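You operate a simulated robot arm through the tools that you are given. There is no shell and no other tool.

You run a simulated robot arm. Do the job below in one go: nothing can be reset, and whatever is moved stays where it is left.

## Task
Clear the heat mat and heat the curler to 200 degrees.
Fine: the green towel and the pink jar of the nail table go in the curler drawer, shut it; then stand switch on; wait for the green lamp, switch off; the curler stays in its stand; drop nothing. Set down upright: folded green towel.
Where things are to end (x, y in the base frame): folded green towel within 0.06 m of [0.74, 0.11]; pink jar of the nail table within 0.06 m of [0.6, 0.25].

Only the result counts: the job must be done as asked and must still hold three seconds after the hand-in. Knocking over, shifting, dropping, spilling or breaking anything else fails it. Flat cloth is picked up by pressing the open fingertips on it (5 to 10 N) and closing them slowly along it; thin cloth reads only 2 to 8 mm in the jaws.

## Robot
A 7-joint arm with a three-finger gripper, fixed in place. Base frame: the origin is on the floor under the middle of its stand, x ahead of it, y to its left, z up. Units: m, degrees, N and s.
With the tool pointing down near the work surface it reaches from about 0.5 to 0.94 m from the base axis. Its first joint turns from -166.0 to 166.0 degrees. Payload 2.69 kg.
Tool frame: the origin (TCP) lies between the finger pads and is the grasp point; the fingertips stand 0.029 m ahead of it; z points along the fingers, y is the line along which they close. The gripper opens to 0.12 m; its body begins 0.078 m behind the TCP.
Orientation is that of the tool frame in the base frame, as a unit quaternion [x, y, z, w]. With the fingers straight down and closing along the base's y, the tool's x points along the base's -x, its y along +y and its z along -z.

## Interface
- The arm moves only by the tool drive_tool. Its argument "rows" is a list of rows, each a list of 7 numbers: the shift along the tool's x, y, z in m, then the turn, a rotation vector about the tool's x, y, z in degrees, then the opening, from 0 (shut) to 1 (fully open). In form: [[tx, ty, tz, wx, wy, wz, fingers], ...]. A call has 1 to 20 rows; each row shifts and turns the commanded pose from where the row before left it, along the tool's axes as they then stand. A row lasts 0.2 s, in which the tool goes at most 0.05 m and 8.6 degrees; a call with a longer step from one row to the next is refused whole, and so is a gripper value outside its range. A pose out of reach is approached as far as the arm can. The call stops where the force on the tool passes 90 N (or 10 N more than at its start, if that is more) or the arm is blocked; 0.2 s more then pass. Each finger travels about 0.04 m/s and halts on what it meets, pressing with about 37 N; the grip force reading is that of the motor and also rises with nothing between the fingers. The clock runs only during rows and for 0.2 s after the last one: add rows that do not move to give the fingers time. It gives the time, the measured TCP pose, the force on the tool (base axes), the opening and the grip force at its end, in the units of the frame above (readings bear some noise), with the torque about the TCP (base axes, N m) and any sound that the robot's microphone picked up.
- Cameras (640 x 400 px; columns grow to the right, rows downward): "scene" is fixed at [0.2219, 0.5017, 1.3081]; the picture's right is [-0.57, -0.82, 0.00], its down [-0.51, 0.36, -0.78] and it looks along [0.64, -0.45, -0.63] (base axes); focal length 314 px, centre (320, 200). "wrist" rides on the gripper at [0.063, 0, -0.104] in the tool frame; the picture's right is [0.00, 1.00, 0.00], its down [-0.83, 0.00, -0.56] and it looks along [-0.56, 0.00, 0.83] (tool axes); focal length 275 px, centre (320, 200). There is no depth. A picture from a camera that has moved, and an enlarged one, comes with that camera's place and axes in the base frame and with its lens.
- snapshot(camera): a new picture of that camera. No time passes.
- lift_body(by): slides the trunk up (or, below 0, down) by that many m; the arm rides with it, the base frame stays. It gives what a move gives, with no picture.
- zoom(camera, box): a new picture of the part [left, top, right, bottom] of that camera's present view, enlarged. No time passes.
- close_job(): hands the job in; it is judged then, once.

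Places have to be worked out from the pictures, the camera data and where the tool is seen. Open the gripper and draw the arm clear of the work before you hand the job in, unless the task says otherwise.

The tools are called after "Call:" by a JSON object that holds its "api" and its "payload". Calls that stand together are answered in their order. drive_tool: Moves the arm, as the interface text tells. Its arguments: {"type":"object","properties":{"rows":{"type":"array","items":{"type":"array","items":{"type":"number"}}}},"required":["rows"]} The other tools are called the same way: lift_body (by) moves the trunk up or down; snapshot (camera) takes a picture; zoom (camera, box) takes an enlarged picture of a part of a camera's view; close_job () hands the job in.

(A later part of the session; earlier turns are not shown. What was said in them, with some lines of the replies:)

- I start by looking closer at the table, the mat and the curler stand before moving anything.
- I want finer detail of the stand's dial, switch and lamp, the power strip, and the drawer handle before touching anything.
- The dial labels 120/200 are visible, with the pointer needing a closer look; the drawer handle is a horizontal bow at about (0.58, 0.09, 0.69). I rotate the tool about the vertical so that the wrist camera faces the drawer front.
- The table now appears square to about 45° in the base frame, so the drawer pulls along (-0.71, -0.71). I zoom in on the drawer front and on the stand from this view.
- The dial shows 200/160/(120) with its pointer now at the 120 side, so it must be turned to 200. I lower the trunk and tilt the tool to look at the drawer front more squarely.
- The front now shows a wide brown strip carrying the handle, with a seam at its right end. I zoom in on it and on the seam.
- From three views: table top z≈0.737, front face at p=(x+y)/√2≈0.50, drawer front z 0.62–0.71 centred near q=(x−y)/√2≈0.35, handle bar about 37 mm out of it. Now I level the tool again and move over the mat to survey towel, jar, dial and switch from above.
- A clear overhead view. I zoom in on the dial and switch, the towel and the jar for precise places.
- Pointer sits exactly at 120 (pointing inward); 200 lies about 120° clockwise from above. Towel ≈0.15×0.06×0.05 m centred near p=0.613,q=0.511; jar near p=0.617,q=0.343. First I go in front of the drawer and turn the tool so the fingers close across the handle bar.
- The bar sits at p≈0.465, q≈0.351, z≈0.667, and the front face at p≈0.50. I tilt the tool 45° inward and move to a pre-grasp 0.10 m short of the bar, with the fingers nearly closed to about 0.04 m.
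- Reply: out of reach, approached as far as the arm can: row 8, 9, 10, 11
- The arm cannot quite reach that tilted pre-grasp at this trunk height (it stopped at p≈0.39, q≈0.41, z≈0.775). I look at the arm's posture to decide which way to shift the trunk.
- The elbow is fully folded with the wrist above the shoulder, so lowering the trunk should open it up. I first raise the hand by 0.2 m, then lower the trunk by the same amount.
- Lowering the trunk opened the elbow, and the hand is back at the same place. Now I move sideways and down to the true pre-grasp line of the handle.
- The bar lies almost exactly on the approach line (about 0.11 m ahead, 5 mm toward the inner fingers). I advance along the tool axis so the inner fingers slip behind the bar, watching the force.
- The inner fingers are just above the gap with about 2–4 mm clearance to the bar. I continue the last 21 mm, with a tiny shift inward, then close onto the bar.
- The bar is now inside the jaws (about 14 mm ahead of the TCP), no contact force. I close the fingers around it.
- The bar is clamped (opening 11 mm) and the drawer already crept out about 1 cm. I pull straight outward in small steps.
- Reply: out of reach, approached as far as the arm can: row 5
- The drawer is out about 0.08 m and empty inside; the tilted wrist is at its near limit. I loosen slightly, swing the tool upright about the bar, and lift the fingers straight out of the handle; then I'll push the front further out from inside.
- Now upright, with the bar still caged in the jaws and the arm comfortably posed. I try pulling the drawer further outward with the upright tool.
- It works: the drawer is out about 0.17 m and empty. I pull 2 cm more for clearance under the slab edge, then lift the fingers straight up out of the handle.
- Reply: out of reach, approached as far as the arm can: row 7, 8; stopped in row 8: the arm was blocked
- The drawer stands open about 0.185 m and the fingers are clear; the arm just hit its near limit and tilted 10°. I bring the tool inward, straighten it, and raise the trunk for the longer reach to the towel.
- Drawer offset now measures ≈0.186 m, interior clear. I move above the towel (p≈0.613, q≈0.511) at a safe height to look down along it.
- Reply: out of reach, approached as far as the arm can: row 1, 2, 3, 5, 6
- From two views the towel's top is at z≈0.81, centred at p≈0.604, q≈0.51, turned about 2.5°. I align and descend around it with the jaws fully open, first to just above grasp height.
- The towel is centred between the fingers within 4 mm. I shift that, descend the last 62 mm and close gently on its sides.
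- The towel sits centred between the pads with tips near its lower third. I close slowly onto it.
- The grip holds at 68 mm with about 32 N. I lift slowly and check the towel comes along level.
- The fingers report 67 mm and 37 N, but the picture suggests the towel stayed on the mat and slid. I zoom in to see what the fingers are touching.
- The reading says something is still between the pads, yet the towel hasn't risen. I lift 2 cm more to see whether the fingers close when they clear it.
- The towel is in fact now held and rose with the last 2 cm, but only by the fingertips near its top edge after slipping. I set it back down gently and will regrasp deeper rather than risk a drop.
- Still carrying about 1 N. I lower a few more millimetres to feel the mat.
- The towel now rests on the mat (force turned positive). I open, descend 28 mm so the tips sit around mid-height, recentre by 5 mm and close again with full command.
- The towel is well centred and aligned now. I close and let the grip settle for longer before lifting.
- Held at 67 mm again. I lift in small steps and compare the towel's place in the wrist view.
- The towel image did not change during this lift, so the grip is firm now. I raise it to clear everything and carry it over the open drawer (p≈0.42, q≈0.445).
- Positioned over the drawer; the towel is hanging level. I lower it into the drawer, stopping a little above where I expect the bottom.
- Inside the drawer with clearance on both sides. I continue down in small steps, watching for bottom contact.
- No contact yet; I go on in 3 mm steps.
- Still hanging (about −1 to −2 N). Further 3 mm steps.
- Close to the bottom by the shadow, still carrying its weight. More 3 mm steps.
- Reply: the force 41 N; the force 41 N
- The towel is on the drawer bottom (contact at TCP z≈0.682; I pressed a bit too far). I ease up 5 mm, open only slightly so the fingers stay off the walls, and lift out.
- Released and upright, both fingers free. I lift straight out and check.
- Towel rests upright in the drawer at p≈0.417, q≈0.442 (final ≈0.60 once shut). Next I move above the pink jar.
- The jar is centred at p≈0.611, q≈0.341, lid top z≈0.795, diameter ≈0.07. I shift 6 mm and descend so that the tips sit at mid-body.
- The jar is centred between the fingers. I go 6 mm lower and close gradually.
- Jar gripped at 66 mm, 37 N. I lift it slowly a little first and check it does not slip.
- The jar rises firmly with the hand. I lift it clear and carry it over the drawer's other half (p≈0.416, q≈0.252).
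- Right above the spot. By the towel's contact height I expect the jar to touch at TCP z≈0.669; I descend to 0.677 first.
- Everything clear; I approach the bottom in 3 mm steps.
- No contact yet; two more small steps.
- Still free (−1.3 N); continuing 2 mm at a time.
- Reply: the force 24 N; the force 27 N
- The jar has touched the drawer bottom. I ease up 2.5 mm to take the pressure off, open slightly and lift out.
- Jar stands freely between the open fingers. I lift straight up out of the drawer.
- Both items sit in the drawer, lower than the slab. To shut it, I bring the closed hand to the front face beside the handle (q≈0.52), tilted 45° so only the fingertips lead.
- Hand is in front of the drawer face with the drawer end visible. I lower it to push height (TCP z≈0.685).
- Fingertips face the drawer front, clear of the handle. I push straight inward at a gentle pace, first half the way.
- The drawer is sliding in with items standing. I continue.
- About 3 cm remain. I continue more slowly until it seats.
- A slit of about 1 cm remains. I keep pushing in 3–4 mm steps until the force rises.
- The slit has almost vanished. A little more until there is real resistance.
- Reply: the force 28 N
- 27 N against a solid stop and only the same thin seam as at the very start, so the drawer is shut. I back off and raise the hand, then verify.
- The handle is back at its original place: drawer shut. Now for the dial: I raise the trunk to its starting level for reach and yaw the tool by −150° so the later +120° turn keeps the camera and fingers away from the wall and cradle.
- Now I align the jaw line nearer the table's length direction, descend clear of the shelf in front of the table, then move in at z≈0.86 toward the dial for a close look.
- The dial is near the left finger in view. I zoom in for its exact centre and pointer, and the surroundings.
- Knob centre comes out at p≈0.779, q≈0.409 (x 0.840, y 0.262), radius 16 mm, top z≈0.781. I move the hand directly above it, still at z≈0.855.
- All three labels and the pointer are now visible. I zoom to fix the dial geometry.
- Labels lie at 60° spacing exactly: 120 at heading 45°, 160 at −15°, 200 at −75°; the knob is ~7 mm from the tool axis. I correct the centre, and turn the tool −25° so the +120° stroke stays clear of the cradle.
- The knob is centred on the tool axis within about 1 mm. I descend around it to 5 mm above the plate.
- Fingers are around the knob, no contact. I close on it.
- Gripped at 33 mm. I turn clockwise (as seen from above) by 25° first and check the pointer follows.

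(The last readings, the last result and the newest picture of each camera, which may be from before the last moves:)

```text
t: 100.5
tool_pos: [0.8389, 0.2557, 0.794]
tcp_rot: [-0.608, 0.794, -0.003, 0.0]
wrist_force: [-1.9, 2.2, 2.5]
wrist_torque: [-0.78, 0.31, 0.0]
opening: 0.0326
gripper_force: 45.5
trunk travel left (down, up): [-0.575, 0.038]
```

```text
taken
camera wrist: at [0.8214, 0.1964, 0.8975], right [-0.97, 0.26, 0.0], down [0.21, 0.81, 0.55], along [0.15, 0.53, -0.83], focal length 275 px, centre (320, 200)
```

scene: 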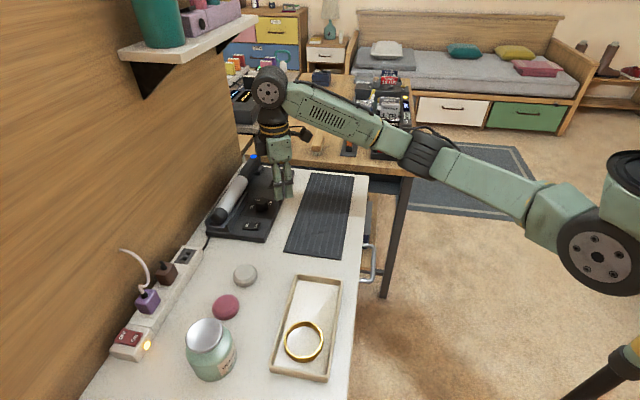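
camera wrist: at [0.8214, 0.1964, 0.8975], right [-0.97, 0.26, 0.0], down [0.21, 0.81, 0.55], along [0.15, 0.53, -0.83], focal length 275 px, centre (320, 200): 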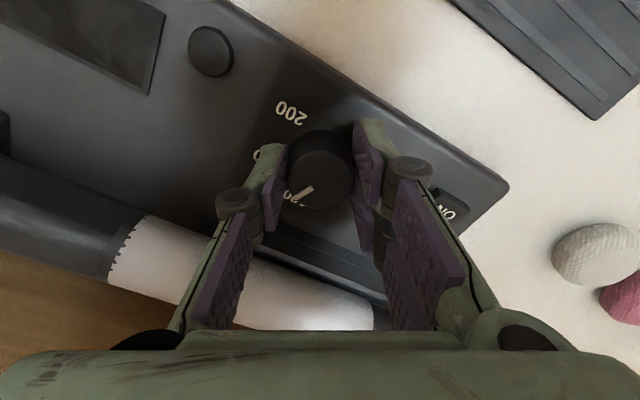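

The pointer seems to lag. I zoom to measure how far it actually turned.

Call:
{"api": "zoom", "payload": {"camera": "wrist", "box": [240, 80, 400, 230]}}

Call:
{"api": "zoom", "payload": {"camera": "scene", "box": [220, 140, 310, 250]}}

```text
2.67 times, centred on (320, 155) of wrist
camera zoom: at [0.8214, 0.1964, 0.8975], right [-0.97, 0.26, 0.0], down [0.21, 0.81, 0.55], along [0.15, 0.53, -0.83], focal length 734 px, centre (320, 320)
```

zoom: 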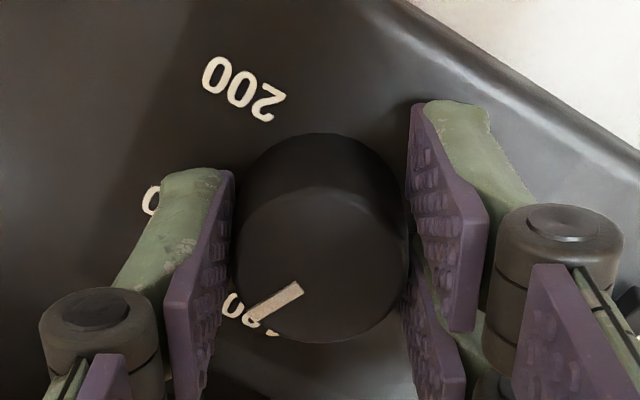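

```text
3.64 times, centred on (265, 195) of scene
camera zoom: at [0.2219, 0.5017, 1.3081], right [-0.57, -0.82, 0.0], down [-0.51, 0.36, -0.78], along [0.64, -0.45, -0.63], focal length 1140 px, centre (520, 218)
```

zoom: 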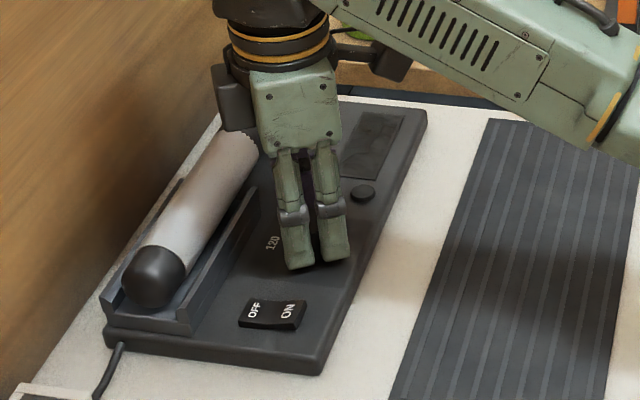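

Careful measurement shows the pointer went from 45° to about 23°, so it follows with the hand. I continue turning toward 200.

Call:
{"api": "drive_tool", "payload": {"rows": [[0, 0, 0, 0, 0, 7, 0.1], [0, 0, 0, 0, 0, 7, 0.1], [0, 0, 0, 0, 0, 7, 0.1], [0, 0, 0, 0, 0, 7, 0.1], [0, 0, 0, 0, 0, 7, 0.1], [0, 0, 0, 0, 0, 7, 0.1], [0, 0, 0, 0, 0, 7, 0.1], [0, 0, 0, 0, 0, 0, 0.1]]}}

Call:
{"api": "snapshot", "payload": {"camera": "wrist"}}

Call:
{"api": "zoom", "payload": {"camera": "wrist", "box": [240, 80, 400, 230]}}

```text
t: 102.3
tool_pos: [0.8369, 0.2578, 0.793]
tcp_rot: [-0.224, 0.975, -0.001, -0.001]
wrist_force: [-21.1, 18.4, -0.1]
wrist_torque: [0.13, 0.99, 0.04]
opening: 0.0324
gripper_force: 45.0
trunk travel left (down, up): [-0.575, 0.038]
```

```text
taken
camera wrist: at [0.7804, 0.2302, 0.8974], right [-0.44, 0.9, 0.0], down [0.75, 0.37, 0.55], along [0.5, 0.24, -0.83], focal length 275 px, centre (320, 200)
```

wrist: 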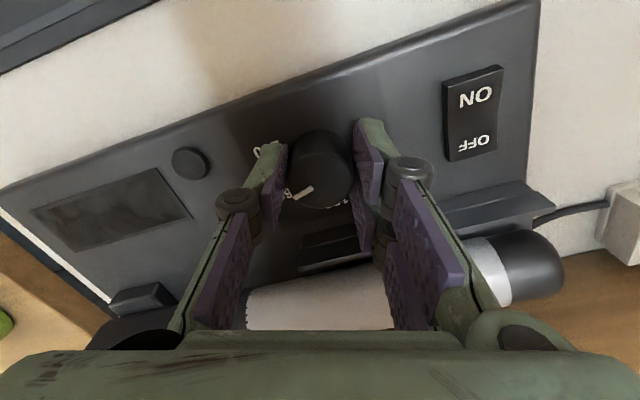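

```text
2.67 times, centred on (320, 155) of wrist
camera zoom: at [0.7804, 0.2302, 0.8974], right [-0.44, 0.9, 0.0], down [0.75, 0.37, 0.55], along [0.5, 0.24, -0.83], focal length 734 px, centre (320, 320)
```

zoom: 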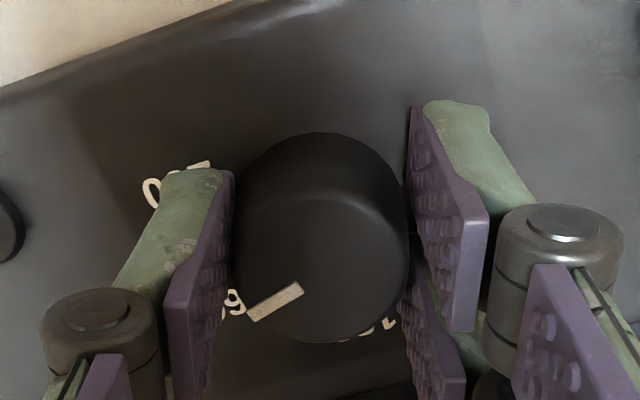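

The pointer is now about at −28° (past 160), 46–48° short of 200; a sideways load of 28 N shows the axis is off by ~2 mm. I relieve that and turn on in steps.

Call:
{"api": "drive_tool", "payload": {"rows": [[0.001, 0.0022, 0, 0, 0, 0, 0.1], [0, 0, 0, 0, 0, 6, 0.1], [0, 0, 0, 0, 0, 6, 0.1], [0, 0, 0, 0, 0, 6, 0.1], [0, 0, 0, 0, 0, 6, 0.1], [0, 0, 0, 0, 0, 0, 0.1]]}}

Call:
{"api": "zoom", "payload": {"camera": "wrist", "box": [240, 80, 400, 230]}}

```text
t: 103.7
tool_pos: [0.8365, 0.2594, 0.7939]
tcp_rot: [-0.015, 1.0, -0.004, 0.0]
wrist_force: [-13.1, 9.7, -2.4]
wrist_torque: [0.4, -0.38, 0.03]
opening: 0.0327
gripper_force: 45.4
trunk travel left (down, up): [-0.575, 0.038]
```

```text
2.67 times, centred on (320, 155) of wrist
camera zoom: at [0.7736, 0.2572, 0.8973], right [-0.03, 1.0, -0.01], down [0.83, 0.03, 0.56], along [0.56, 0.01, -0.83], focal length 734 px, centre (320, 320)
```

zoom: 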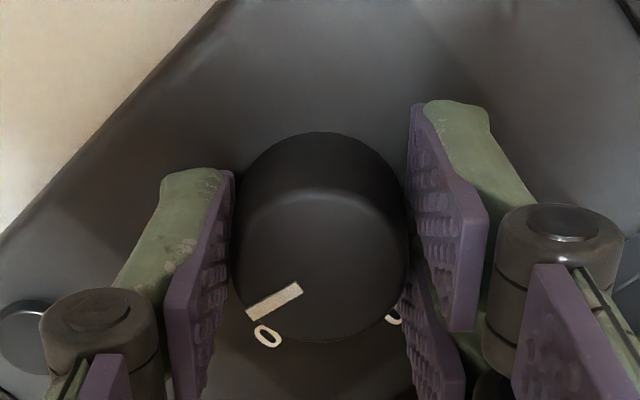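

About 20° remain by my measurement. I relieve the small side load and turn the rest.

Call:
{"api": "drive_tool", "payload": {"rows": [[0.0005, 0.0012, 0, 0, 0, 6.5, 0.1], [0, 0, 0, 0, 0, 6.5, 0.1], [0, 0, 0, 0, 0, 6.5, 0.1], [0, 0, 0, 0, 0, 0, 0.1]]}}

Call:
{"api": "snapshot", "payload": {"camera": "wrist"}}

Call:
{"api": "zoom", "payload": {"camera": "wrist", "box": [240, 80, 400, 230]}}

```text
t: 104.7
tool_pos: [0.837, 0.2589, 0.7935]
tcp_rot: [0.155, 0.988, -0.002, 0.001]
wrist_force: [3.9, 9.8, 0.8]
wrist_torque: [0.47, 0.12, 0.01]
opening: 0.0326
gripper_force: 44.6
trunk travel left (down, up): [-0.575, 0.038]
```

```text
taken
camera wrist: at [0.7763, 0.2788, 0.897], right [0.3, 0.95, 0.0], down [0.79, -0.25, 0.56], along [0.53, -0.17, -0.83], focal length 275 px, centre (320, 200)
```

wrist: 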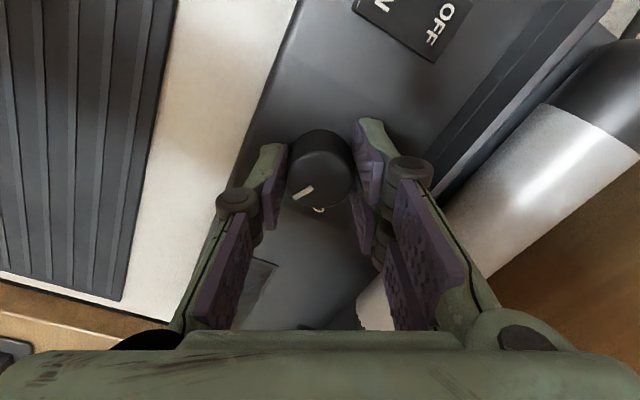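

```text
2.67 times, centred on (320, 155) of wrist
camera zoom: at [0.7763, 0.2788, 0.897], right [0.3, 0.95, 0.0], down [0.79, -0.25, 0.56], along [0.53, -0.17, -0.83], focal length 734 px, centre (320, 320)
```

zoom: 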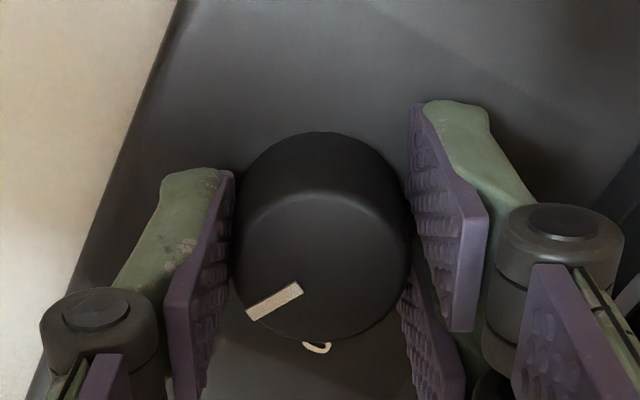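

Computed pointer heading is now about −74°, i.e. at 200. I release the knob, rise straight up and look.

Call:
{"api": "drive_tool", "payload": {"rows": [[0, 0, 0, 0, 0, 0, 0.3], [0, 0, 0, 0, 0, 0, 0.45], [0, 0, 0, 0, 0, 0, 0.45], [0, 0, -0.02, 0, 0, 0, 0.45], [0, 0, -0.03, 0, 0, 0, 0.45], [0, 0, -0.01, 0, 0, 0, 0.45]]}}

Call:
{"api": "snapshot", "payload": {"camera": "wrist"}}

Call:
{"api": "zoom", "payload": {"camera": "wrist", "box": [240, 50, 400, 200]}}

Call:
{"api": "zoom", "payload": {"camera": "scene", "box": [220, 140, 310, 250]}}

```text
t: 106.1
tool_pos: [0.8348, 0.2599, 0.8545]
tcp_rot: [0.154, 0.988, -0.003, 0.0]
wrist_force: [0.6, 0.4, -0.1]
wrist_torque: [0.03, 0.01, 0.01]
opening: 0.054
gripper_force: 0.1
trunk travel left (down, up): [-0.575, 0.038]
```

```text
taken
camera wrist: at [0.774, 0.2791, 0.9585], right [0.3, 0.95, 0.0], down [0.79, -0.25, 0.56], along [0.53, -0.17, -0.83], focal length 275 px, centre (320, 200)
```

wrist: 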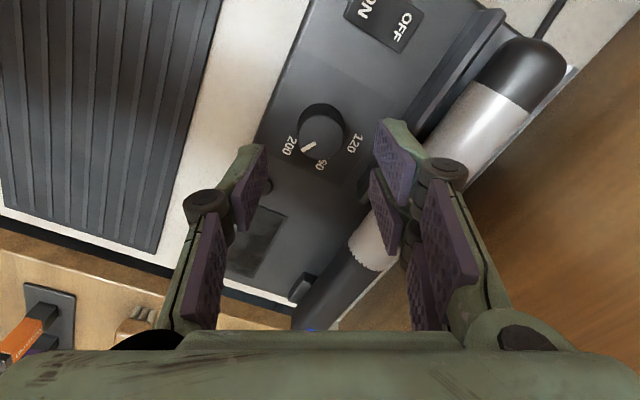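

```text
2.67 times, centred on (320, 125) of wrist
camera zoom: at [0.774, 0.2791, 0.9585], right [0.3, 0.95, 0.0], down [0.79, -0.25, 0.56], along [0.53, -0.17, -0.83], focal length 734 px, centre (320, 400)
```

zoom: 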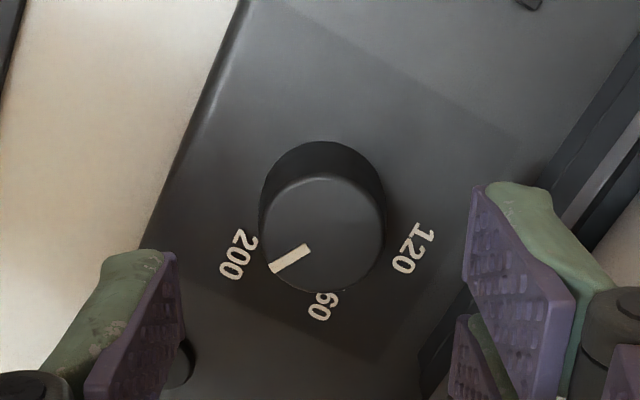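

```text
3.64 times, centred on (265, 195) of scene
camera zoom: at [0.2219, 0.5017, 1.3081], right [-0.57, -0.82, 0.0], down [-0.51, 0.36, -0.78], along [0.64, -0.45, -0.63], focal length 1140 px, centre (520, 218)
```

zoom: 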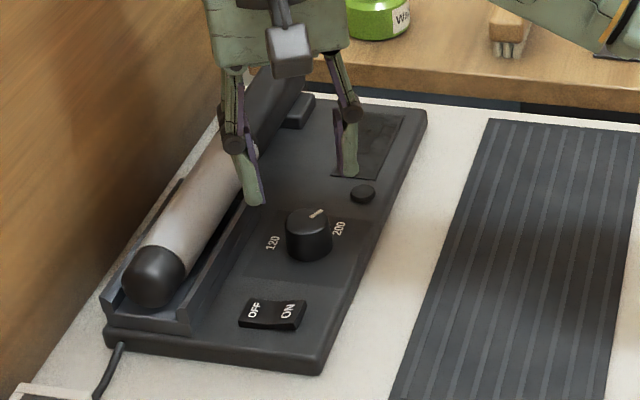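

The pointer aligns with 200 (heading ≈ −74.5°, label at −75°). Display and lamp are still dark, as expected. Now I yaw so the single finger can act as a poker on the rocker and move to look at the switch.

Call:
{"api": "drive_tool", "payload": {"rows": [[0, 0, 0, 0, 0, -7.85, 0.45], [0, 0, 0, 0, 0, -7.85, 0.45], [0, 0, 0, 0, 0, -7.85, 0.45], [0, 0, 0, 0, 0, -7.85, 0.45], [0, 0, 0, 0, 0, -7.85, 0.45], [0, 0, 0, 0, 0, -7.85, 0.45], [0, 0, 0, 0, 0, -7.85, 0.45], [0, 0, 0, 0, 0, -7.75, 0.45], [0.018, 0.0355, 0, 0, 0, 0, 0.45], [0.018, 0.0355, 0, 0, 0, 0, 0.45], [0.018, 0.0355, 0, 0, 0, 0, 0.45], [0, 0, 0, 0, 0, 0, 0.45]]}}

Call:
{"api": "snapshot", "payload": {"camera": "wrist"}}

Call:
{"api": "zoom", "payload": {"camera": "wrist", "box": [190, 80, 370, 230]}}

Call:
{"api": "snapshot", "payload": {"camera": "scene"}}

```text
t: 108.7
tool_pos: [0.7232, 0.2957, 0.852]
tcp_rot: [-0.383, 0.924, -0.002, -0.001]
wrist_force: [-0.4, 0.1, 0.1]
wrist_torque: [0.01, -0.01, 0.03]
opening: 0.054
gripper_force: 0.0
trunk travel left (down, up): [-0.575, 0.038]
```

```text
taken
camera wrist: at [0.6782, 0.2526, 0.9563], right [-0.71, 0.7, 0.0], down [0.59, 0.59, 0.55], along [0.39, 0.39, -0.83], focal length 275 px, centre (320, 200)
```

wrist: 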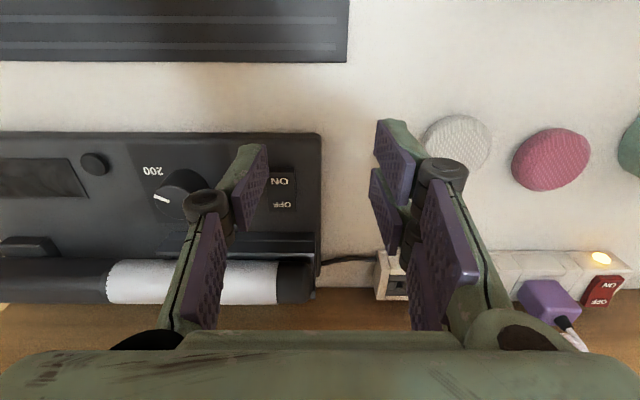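

```text
2.67 times, centred on (280, 155) of wrist
camera zoom: at [0.6782, 0.2526, 0.9563], right [-0.71, 0.7, 0.0], down [0.59, 0.59, 0.55], along [0.39, 0.39, -0.83], focal length 734 px, centre (427, 320)
```

zoom: 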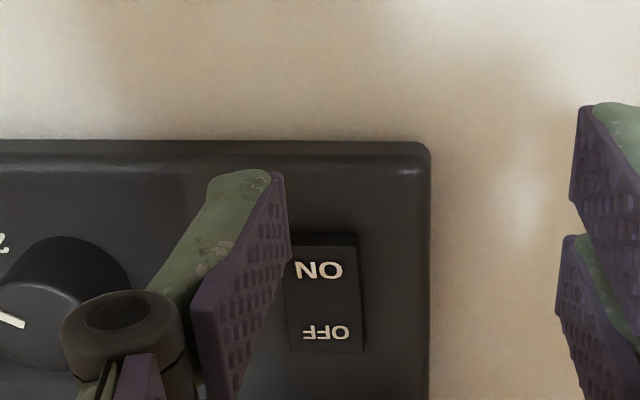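

```text
taken
```

scene: 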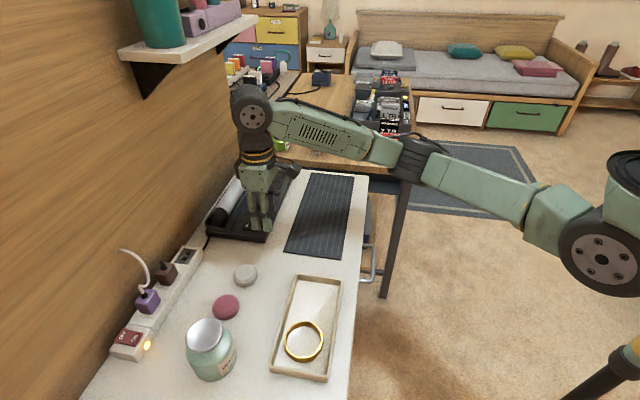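

Switch: centre p≈0.781, q≈0.334; ON half centred at p≈0.769 (outer side), OFF half at p≈0.795. I bring the single finger over the ON half, low enough to stay under the shelf.

Call:
{"api": "drive_tool", "payload": {"rows": [[0, 0.002, 0.03, 0, 0, 0, 0.45], [-0.0155, 0, 0.005, 0, 0, 0, 0.45], [-0.0155, 0, 0, 0, 0, 0, 0.45], [-0.0155, 0, 0, 0, 0, 0, 0.45], [0, 0, 0, 0, 0, 0, 0.45]]}}

Call:
{"api": "snapshot", "payload": {"camera": "wrist"}}

Call:
{"api": "zoom", "payload": {"camera": "wrist", "box": [190, 50, 370, 200]}}

Call:
{"api": "zoom", "payload": {"camera": "scene", "box": [200, 60, 320, 250]}}

```text
t: 109.9
tool_pos: [0.753, 0.3326, 0.8176]
tcp_rot: [-0.382, 0.924, -0.003, 0.0]
wrist_force: [0.3, -0.3, -0.5]
wrist_torque: [0.01, 0.01, -0.01]
opening: 0.0541
gripper_force: 0.0
trunk travel left (down, up): [-0.575, 0.038]
```

```text
taken
camera wrist: at [0.7088, 0.2875, 0.9218], right [-0.71, 0.7, 0.0], down [0.58, 0.59, 0.55], along [0.39, 0.39, -0.83], focal length 275 px, centre (320, 200)
```

wrist: 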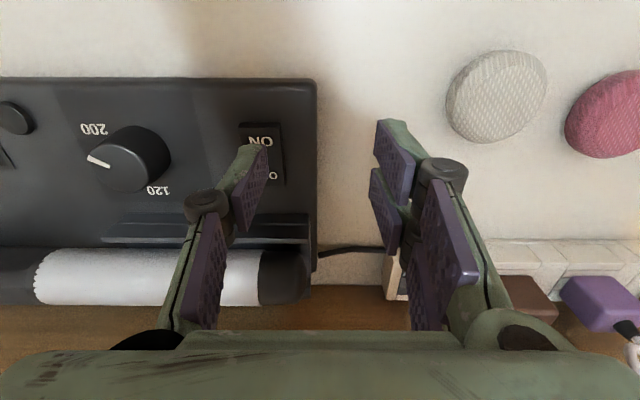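

```text
2.67 times, centred on (280, 125) of wrist
camera zoom: at [0.7088, 0.2875, 0.9218], right [-0.71, 0.7, 0.0], down [0.58, 0.59, 0.55], along [0.39, 0.39, -0.83], focal length 734 px, centre (427, 400)
```

zoom: 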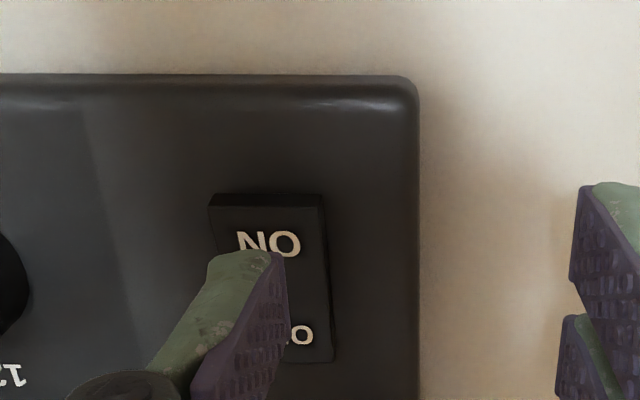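

```text
2.11 times, centred on (260, 155) of scene
camera zoom: at [0.2219, 0.5017, 1.3081], right [-0.57, -0.82, 0.0], down [-0.51, 0.36, -0.78], along [0.64, -0.45, -0.63], focal length 660 px, centre (446, 295)
```

zoom: 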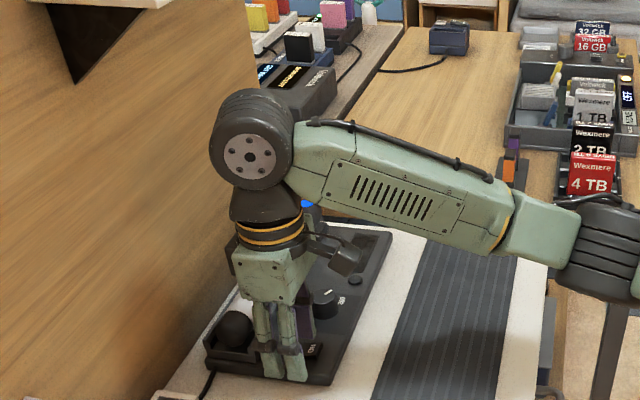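

The finger tip lines up with the ON half (p≈0.768). I descend carefully in small steps, watching force and sound.

Call:
{"api": "drive_tool", "payload": {"rows": [[0, -0.002, 0.01, 0, 0, 0, 0.45], [0, 0, 0.008, 0, 0, 0, 0.45], [0, 0, 0, 0, 0, 0, 0.45]]}}

Call:
{"api": "drive_tool", "payload": {"rows": [[0, 0, 0.004, 0, 0, 0, 0.45], [0, 0, 0, 0, 0, 0, 0.45]]}}

Call:
{"api": "drive_tool", "payload": {"rows": [[0, 0, 0.003, 0, 0, 0, 0.45], [0, 0, 0, 0, 0, 0, 0.45]]}}

```text
t: 110.7
tool_pos: [0.755, 0.3295, 0.7989]
tcp_rot: [-0.383, 0.924, -0.002, 0.0]
wrist_force: [0.6, -0.2, 0.2]
wrist_torque: [0.0, 0.0, -0.02]
opening: 0.054
gripper_force: 0.0
trunk travel left (down, up): [-0.575, 0.038]
```

```text
t: 111.3
tool_pos: [0.7549, 0.3301, 0.7953]
tcp_rot: [-0.383, 0.924, -0.003, 0.0]
wrist_force: [-0.5, -0.7, 4.4]
wrist_torque: [-0.09, -0.12, -0.04]
opening: 0.0544
gripper_force: 0.3
trunk travel left (down, up): [-0.575, 0.038]
```

```text
t: 111.9
tool_pos: [0.7542, 0.3303, 0.794]
tcp_rot: [-0.383, 0.924, -0.003, 0.001]
wrist_force: [5.4, 1.5, 15.4]
wrist_torque: [-0.25, -0.6, 0.21]
opening: 0.0587
gripper_force: 2.6
trunk travel left (down, up): [-0.575, 0.038]
```

Contact began at TCP z≈0.795 and the force rose to 15 N, with the finger yielding a little. I look at the rocker.

Call:
{"api": "zoom", "payload": {"camera": "wrist", "box": [190, 80, 370, 230]}}

Call:
{"api": "zoom", "payload": {"camera": "scene", "box": [220, 170, 310, 250]}}

```text
2.67 times, centred on (280, 155) of wrist
camera zoom: at [0.7098, 0.2847, 0.8982], right [-0.71, 0.7, -0.01], down [0.58, 0.59, 0.56], along [0.4, 0.39, -0.83], focal length 734 px, centre (427, 320)
```

zoom: 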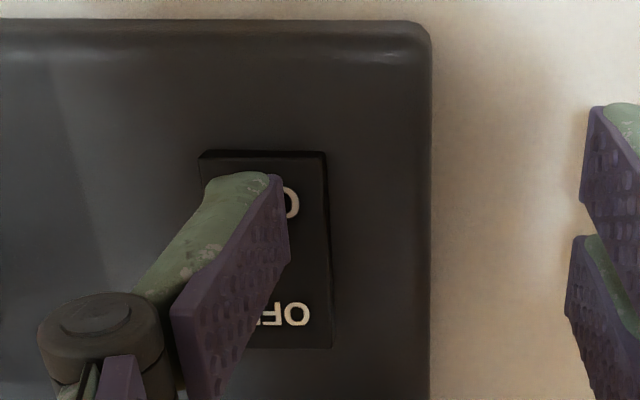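

```text
5.00 times, centred on (265, 210) of scene
camera zoom: at [0.2219, 0.5017, 1.3081], right [-0.57, -0.82, 0.0], down [-0.51, 0.36, -0.78], along [0.64, -0.45, -0.63], focal length 1568 px, centre (595, 150)
```

zoom: 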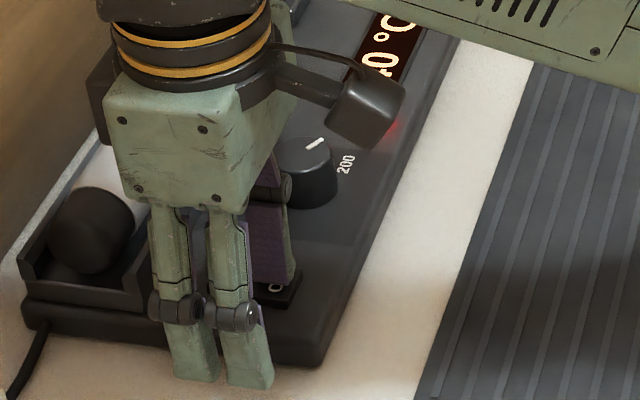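

The display has lit up ("…0 °C") with a red glow: the stand is switched on. I lift off the rocker and move the hand back so that the display and lamp are visible.

Call:
{"api": "drive_tool", "payload": {"rows": [[0, 0, -0.01, 0, 0, 0, 0.45], [0, 0, -0.02, 0, 0, 0, 0.45], [0.03, 0.01, 0, 0, 0, 0, 0.45], [0.04, 0.01, 0, 0, 0, 0, 0.45]]}}

Call:
{"api": "snapshot", "payload": {"camera": "wrist"}}

Call:
{"api": "zoom", "payload": {"camera": "scene", "box": [210, 150, 320, 250]}}

```text
t: 112.9
tool_pos: [0.6912, 0.2936, 0.8212]
tcp_rot: [-0.383, 0.924, -0.002, 0.0]
wrist_force: [0.3, -0.2, 0.9]
wrist_torque: [0.01, 0.04, 0.01]
opening: 0.0538
gripper_force: 0.0
trunk travel left (down, up): [-0.575, 0.038]
```

```text
taken
camera wrist: at [0.6464, 0.2501, 0.9253], right [-0.71, 0.7, 0.0], down [0.58, 0.59, 0.55], along [0.39, 0.39, -0.83], focal length 275 px, centre (320, 200)
```

wrist: 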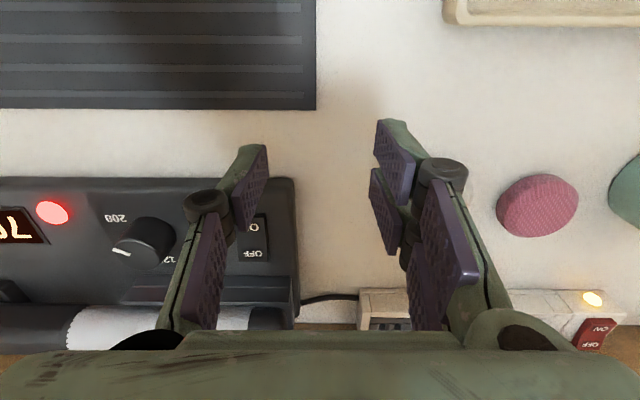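

```text
4.00 times, centred on (265, 200) of scene
camera zoom: at [0.2219, 0.5017, 1.3081], right [-0.57, -0.82, 0.0], down [-0.51, 0.36, -0.78], along [0.64, -0.45, -0.63], focal length 1254 px, centre (540, 200)
```

zoom: 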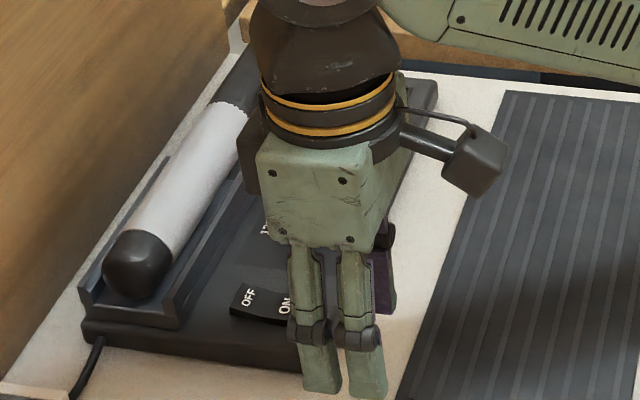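

The lamp is red and the display shows a rising temperature. I move sideways to see the display fully while waiting.

Call:
{"api": "drive_tool", "payload": {"rows": [[0, -0.04, 0, 0, 0, 0, 0.45], [0, -0.04, 0, 0, 0, 0, 0.45], [0, -0.04, 0, 0, 0, 0, 0.45], [0, 0, 0, 0, 0, 0, 0.45], [0, 0, 0, 0, 0, 0, 0.45], [0, 0, 0, 0, 0, 0, 0.45], [0, 0, 0, 0, 0, 0, 0.45], [0, 0, 0, 0, 0, 0, 0.45], [0, 0, 0, 0, 0, 0, 0.45], [0, 0, 0, 0, 0, 0, 0.45]]}}

Call:
{"api": "snapshot", "payload": {"camera": "wrist"}}

```text
t: 115.1
tool_pos: [0.7748, 0.2064, 0.8213]
tcp_rot: [-0.382, 0.924, -0.003, -0.001]
wrist_force: [0.2, 0.1, 0.3]
wrist_torque: [0.0, 0.04, -0.02]
opening: 0.0536
gripper_force: 0.0
trunk travel left (down, up): [-0.575, 0.038]
```

```text
taken
camera wrist: at [0.7303, 0.1628, 0.9255], right [-0.71, 0.7, 0.0], down [0.58, 0.59, 0.55], along [0.39, 0.39, -0.83], focal length 275 px, centre (320, 200)
```

wrist: 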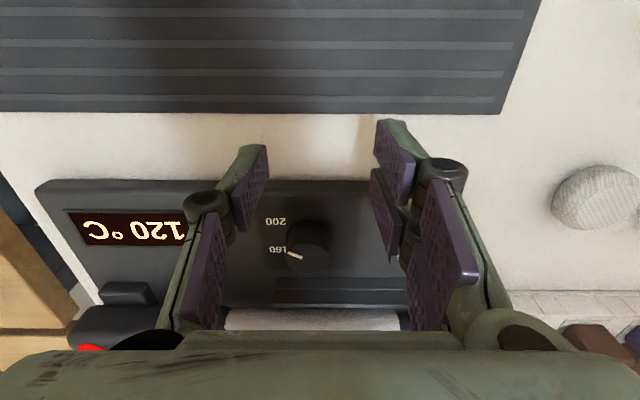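

Display reads 120 °C and climbing at ~22 °C/s. I wait about 4 s more.

Call:
{"api": "drive_tool", "payload": {"rows": [[0, 0, 0, 0, 0, 0, 0.45], [0, 0, 0, 0, 0, 0, 0.45], [0, 0, 0, 0, 0, 0, 0.45], [0, 0, 0, 0, 0, 0, 0.45], [0, 0, 0, 0, 0, 0, 0.45], [0, 0, 0, 0, 0, 0, 0.45], [0, 0, 0, 0, 0, 0, 0.45], [0, 0, 0, 0, 0, 0, 0.45], [0, 0, 0, 0, 0, 0, 0.45], [0, 0, 0, 0, 0, 0, 0.45], [0, 0, 0, 0, 0, 0, 0.45], [0, 0, 0, 0, 0, 0, 0.45], [0, 0, 0, 0, 0, 0, 0.45], [0, 0, 0, 0, 0, 0, 0.45], [0, 0, 0, 0, 0, 0, 0.45], [0, 0, 0, 0, 0, 0, 0.45]]}}

Call:
{"api": "snapshot", "payload": {"camera": "wrist"}}

Call:
{"api": "zoom", "payload": {"camera": "scene", "box": [190, 140, 310, 250]}}

```text
t: 118.5
tool_pos: [0.775, 0.2073, 0.8204]
tcp_rot: [-0.383, 0.924, -0.001, -0.001]
wrist_force: [0.4, -0.7, -0.6]
wrist_torque: [-0.01, -0.03, 0.03]
opening: 0.0537
gripper_force: 0.0
trunk travel left (down, up): [-0.575, 0.038]
```

```text
taken
camera wrist: at [0.7303, 0.1628, 0.9255], right [-0.71, 0.7, 0.0], down [0.58, 0.59, 0.55], along [0.39, 0.39, -0.83], focal length 275 px, centre (320, 200)
```

wrist: 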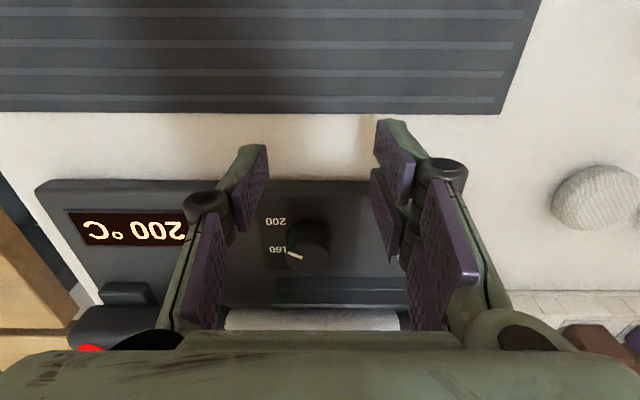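

```text
3.64 times, centred on (250, 195) of scene
camera zoom: at [0.2219, 0.5017, 1.3081], right [-0.57, -0.82, 0.0], down [-0.51, 0.36, -0.78], along [0.64, -0.45, -0.63], focal length 1140 px, centre (574, 218)
```

zoom: 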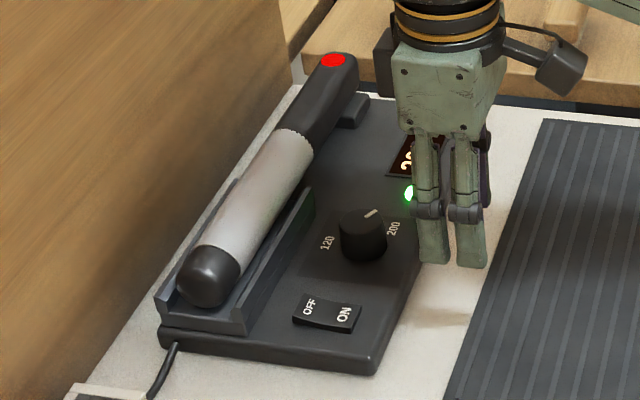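

200 °C and the green lamp is lit. Now I go back to the rocker, this time placing the finger over the OFF half (p≈0.795).

Call:
{"api": "drive_tool", "payload": {"rows": [[0, 0.0338, 0, 0, 0, 0, 0.45], [0, 0.0338, 0, 0, 0, 0, 0.45], [0, 0.0338, 0, 0, 0, 0, 0.45], [-0.0335, 0, 0, 0, 0, 0, 0.45], [-0.0335, 0, 0, 0, 0, 0, 0.45], [-0.0335, 0, 0, 0, 0, 0, 0.45], [0, 0, 0, 0, 0, 0, 0.45]]}}

Call:
{"api": "snapshot", "payload": {"camera": "wrist"}}

Call:
{"api": "zoom", "payload": {"camera": "wrist", "box": [190, 50, 370, 200]}}

Call:
{"api": "zoom", "payload": {"camera": "scene", "box": [190, 60, 310, 250]}}

```text
t: 120.1
tool_pos: [0.7777, 0.3492, 0.8198]
tcp_rot: [-0.383, 0.924, -0.003, -0.001]
wrist_force: [0.4, 0.8, 0.6]
wrist_torque: [-0.01, -0.01, 0.02]
opening: 0.0541
gripper_force: 0.1
trunk travel left (down, up): [-0.575, 0.038]
```

```text
taken
camera wrist: at [0.7332, 0.3051, 0.9239], right [-0.71, 0.7, 0.0], down [0.58, 0.59, 0.55], along [0.39, 0.39, -0.83], focal length 275 px, centre (320, 200)
```

wrist: 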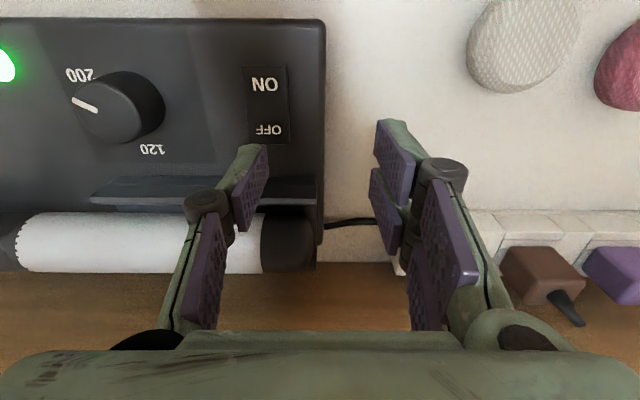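

```text
2.67 times, centred on (280, 125) of wrist
camera zoom: at [0.7332, 0.3051, 0.9239], right [-0.71, 0.7, 0.0], down [0.58, 0.59, 0.55], along [0.39, 0.39, -0.83], focal length 734 px, centre (427, 400)
```

zoom: 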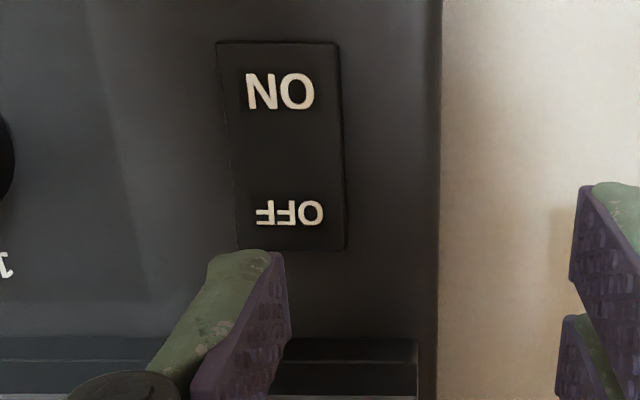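

```text
2.11 times, centred on (250, 155) of scene
camera zoom: at [0.2219, 0.5017, 1.3081], right [-0.57, -0.82, 0.0], down [-0.51, 0.36, -0.78], along [0.64, -0.45, -0.63], focal length 660 px, centre (467, 295)
```

zoom: 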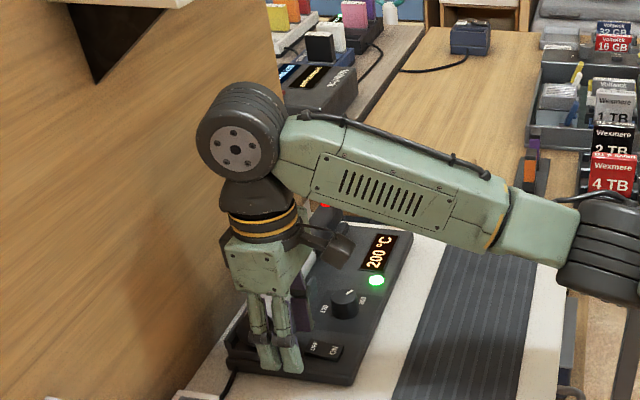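

The OFF lettering sits at p≈0.791, q≈0.333. I shift 6 mm outward and press down in small steps as before.

Call:
{"api": "drive_tool", "payload": {"rows": [[0.006, 0.002, 0.005, 0, 0, 0, 0.45], [0, 0, 0.008, 0, 0, 0, 0.45], [0, 0, 0.007, 0, 0, 0, 0.45], [0, 0, 0, 0, 0, 0, 0.45]]}}

Call:
{"api": "zoom", "payload": {"camera": "wrist", "box": [190, 50, 370, 200]}}

Call:
{"api": "drive_tool", "payload": {"rows": [[0, 0, 0.003, 0, 0, 0, 0.45], [0, 0, 0, 0, 0, 0, 0.45]]}}

```text
t: 121.1
tool_pos: [0.7717, 0.346, 0.8004]
tcp_rot: [-0.383, 0.924, -0.003, -0.001]
wrist_force: [0.7, 0.3, 0.1]
wrist_torque: [0.0, -0.02, 0.02]
opening: 0.0539
gripper_force: 0.0
trunk travel left (down, up): [-0.575, 0.038]
```

```text
2.67 times, centred on (280, 125) of wrist
camera zoom: at [0.7264, 0.3025, 0.9048], right [-0.71, 0.7, 0.0], down [0.58, 0.59, 0.55], along [0.39, 0.39, -0.83], focal length 734 px, centre (427, 400)
```

zoom: 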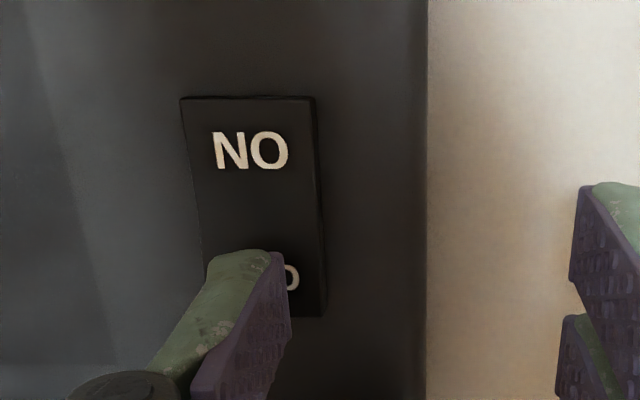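

```text
t: 121.7
tool_pos: [0.772, 0.3483, 0.7987]
tcp_rot: [-0.383, 0.924, -0.003, -0.001]
wrist_force: [0.0, 0.1, 0.9]
wrist_torque: [-0.02, 0.0, -0.02]
opening: 0.0541
gripper_force: 0.1
trunk travel left (down, up): [-0.575, 0.038]
```

The tip is over the OFF half and just about to touch. I continue in 2–3 mm steps.

Call:
{"api": "drive_tool", "payload": {"rows": [[0, 0, 0.003, 0, 0, 0, 0.45], [0, 0, 0, 0, 0, 0, 0.45]]}}

Call:
{"api": "drive_tool", "payload": {"rows": [[0, 0, 0.002, 0, 0, 0, 0.45], [0, 0, 0, 0, 0, 0, 0.45]]}}

Call:
{"api": "zoom", "payload": {"camera": "scene", "box": [190, 140, 310, 250]}}

```text
t: 122.3
tool_pos: [0.7703, 0.3492, 0.7961]
tcp_rot: [-0.382, 0.924, -0.003, 0.0]
wrist_force: [-0.3, 0.1, 0.9]
wrist_torque: [0.01, -0.06, 0.02]
opening: 0.0542
gripper_force: 0.3
trunk travel left (down, up): [-0.575, 0.038]
```

```text
t: 122.9
tool_pos: [0.7695, 0.3482, 0.7939]
tcp_rot: [-0.383, 0.924, -0.002, 0.001]
wrist_force: [2.2, 1.3, 7.9]
wrist_torque: [-0.19, -0.13, 0.05]
opening: 0.055
gripper_force: 1.0
trunk travel left (down, up): [-0.575, 0.038]
```

```text
3.64 times, centred on (250, 195) of scene
camera zoom: at [0.2219, 0.5017, 1.3081], right [-0.57, -0.82, 0.0], down [-0.51, 0.36, -0.78], along [0.64, -0.45, -0.63], focal length 1140 px, centre (574, 218)
```

zoom: 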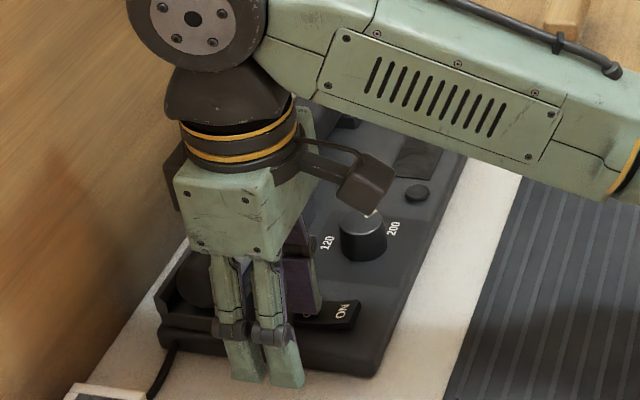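

Display and lamp have gone dark: the stand is off. I lift off and retreat outward, then up, clear of the table.

Call:
{"api": "drive_tool", "payload": {"rows": [[0, 0, -0.01, 0, 0, 0, 0.45], [0, 0, -0.015, 0, 0, 0, 0.45], [0.03, 0, 0, 0, 0, 0, 0.45], [0.04, 0, 0, 0, 0, 0, 0.45], [0.04, 0, 0, 0, 0, 0, 0.6], [0.04, 0, -0.01, 0, 0, 0, 0.8], [0.03, 0, -0.03, 0, 0, 0, 1], [0.03, 0, -0.03, 0, 0, 0, 1], [0.03, 0, -0.03, 0, 0, 0, 1], [0, 0, -0.03, 0, 0, 0, 1], [0, 0, 0, 0, 0, 0, 1]]}}

Call:
{"api": "snapshot", "payload": {"camera": "scene"}}

Call:
{"api": "snapshot", "payload": {"camera": "wrist"}}

Call:
{"api": "zoom", "payload": {"camera": "scene", "box": [190, 140, 400, 300]}}

```text
t: 125.3
tool_pos: [0.6018, 0.1813, 0.9509]
tcp_rot: [-0.382, 0.924, -0.002, -0.002]
wrist_force: [0.6, -1.0, -0.1]
wrist_torque: [-0.03, 0.01, 0.02]
opening: 0.12
gripper_force: 0.1
trunk travel left (down, up): [-0.575, 0.038]
```

```text
taken
```

scene: 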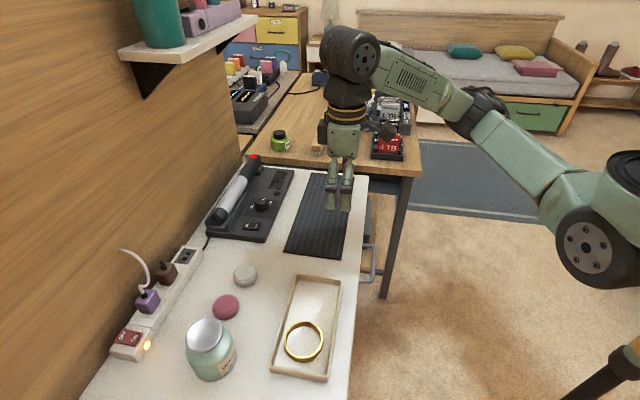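

```text
taken
camera wrist: at [0.5567, 0.136, 1.054], right [-0.71, 0.7, 0.0], down [0.58, 0.59, 0.55], along [0.39, 0.39, -0.83], focal length 275 px, centre (320, 200)
```

wrist: 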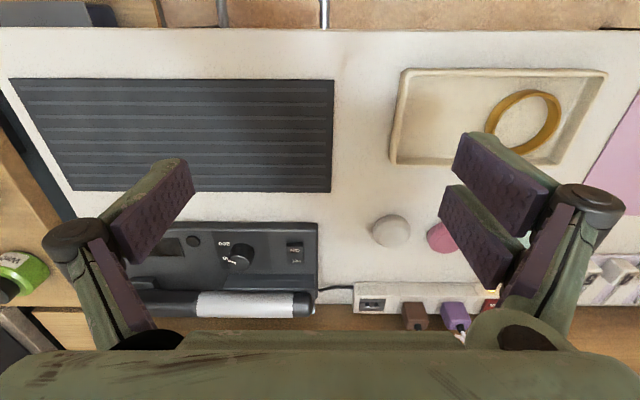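

```text
2.50 times, centred on (295, 220) of scene
camera zoom: at [0.2219, 0.5017, 1.3081], right [-0.57, -0.82, 0.0], down [-0.51, 0.36, -0.78], along [0.64, -0.45, -0.63], focal length 784 px, centre (382, 150)
```

zoom: 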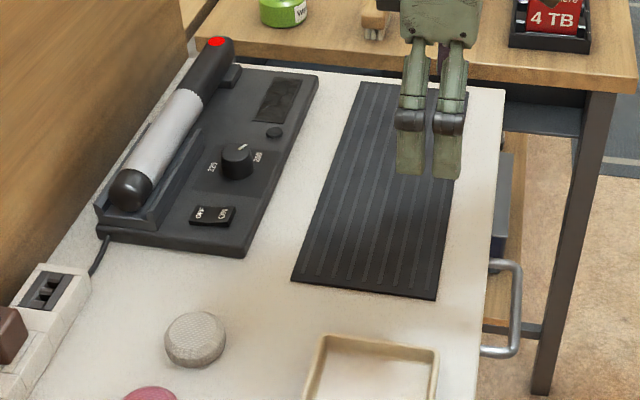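

Lamp and display are off, dial at 200, curler in its stand with its hot mark, mat clear, drawer handle at its original place. I draw the arm fully clear of the table before handing in.

Call:
{"api": "drive_tool", "payload": {"rows": [[0.03, 0, -0.03, 0, 0, 0, 1], [0.03, 0, -0.03, 0, 0, 0, 1], [0.03, 0, -0.03, 0, 0, 0, 1], [0.03, 0, -0.03, 0, 0, 0, 1], [0.03, 0, 0, 0, 0, 0, 1], [0, 0, 0, 0, 0, 0, 1]]}}

Call:
{"api": "snapshot", "payload": {"camera": "scene"}}

Call:
{"api": "zoom", "payload": {"camera": "wrist", "box": [120, 40, 460, 320]}}

```text
t: 126.7
tool_pos: [0.4954, 0.0755, 1.0696]
tcp_rot: [-0.383, 0.924, -0.002, -0.001]
wrist_force: [-1.1, 0.0, 0.1]
wrist_torque: [0.04, -0.01, -0.02]
opening: 0.12
gripper_force: 0.0
trunk travel left (down, up): [-0.575, 0.038]
```

```text
taken
```

scene: 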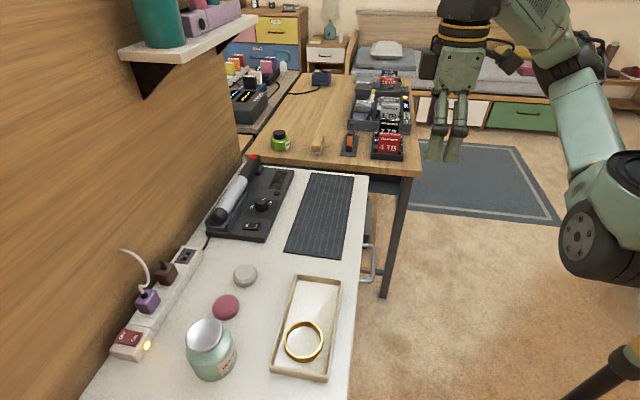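

```text
1.43 times, centred on (290, 180) of wrist
camera zoom: at [0.4497, 0.0318, 1.174], right [-0.71, 0.7, 0.0], down [0.58, 0.59, 0.55], along [0.39, 0.39, -0.83], focal length 393 px, centre (363, 229)
```

zoom: 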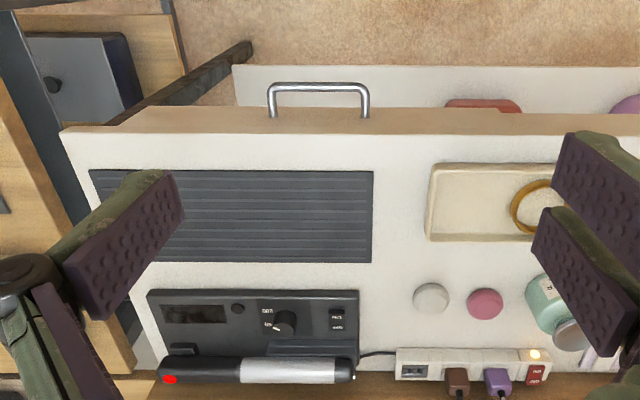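

The heat mat is empty, the drawer is flush, the stand is off with the curler in its cradle, and nothing else has moved. The gripper is open and the arm is clear, so I hand in the job.

Call:
{"api": "close_job", "payload": {}}

```text
The job is handed in.
```

The heat mat is clear, the curler was heated to 200 °C, and I've handed the job in; I have no judging result to report.

- **Towel and jar:** The folded green towel and the pink jar are both standing upright in the curler drawer, and the drawer is shut. I estimate the towel is within about 1 cm of its target and the jar within about 1–2 cm. I couldn't see them once the drawer was closed.
- **Towel slip:** On the first lift the towel slid down in the fingers until only its top edge was held. I set it back on the mat, took a deeper grip and moved it without further trouble. Nothing was dropped.
- **Heating:** The dial was at 120, so I turned it to 200 before switching on. With the switch on, the display climbed to 200 °C and the green lamp lit. I then switched the stand off, and the display and lamp went dark.
- **Curler and surroundings:** The curler stayed in its stand. In the last pictures nothing else on the table had moved. The gripper is open and the arm is clear of the table.
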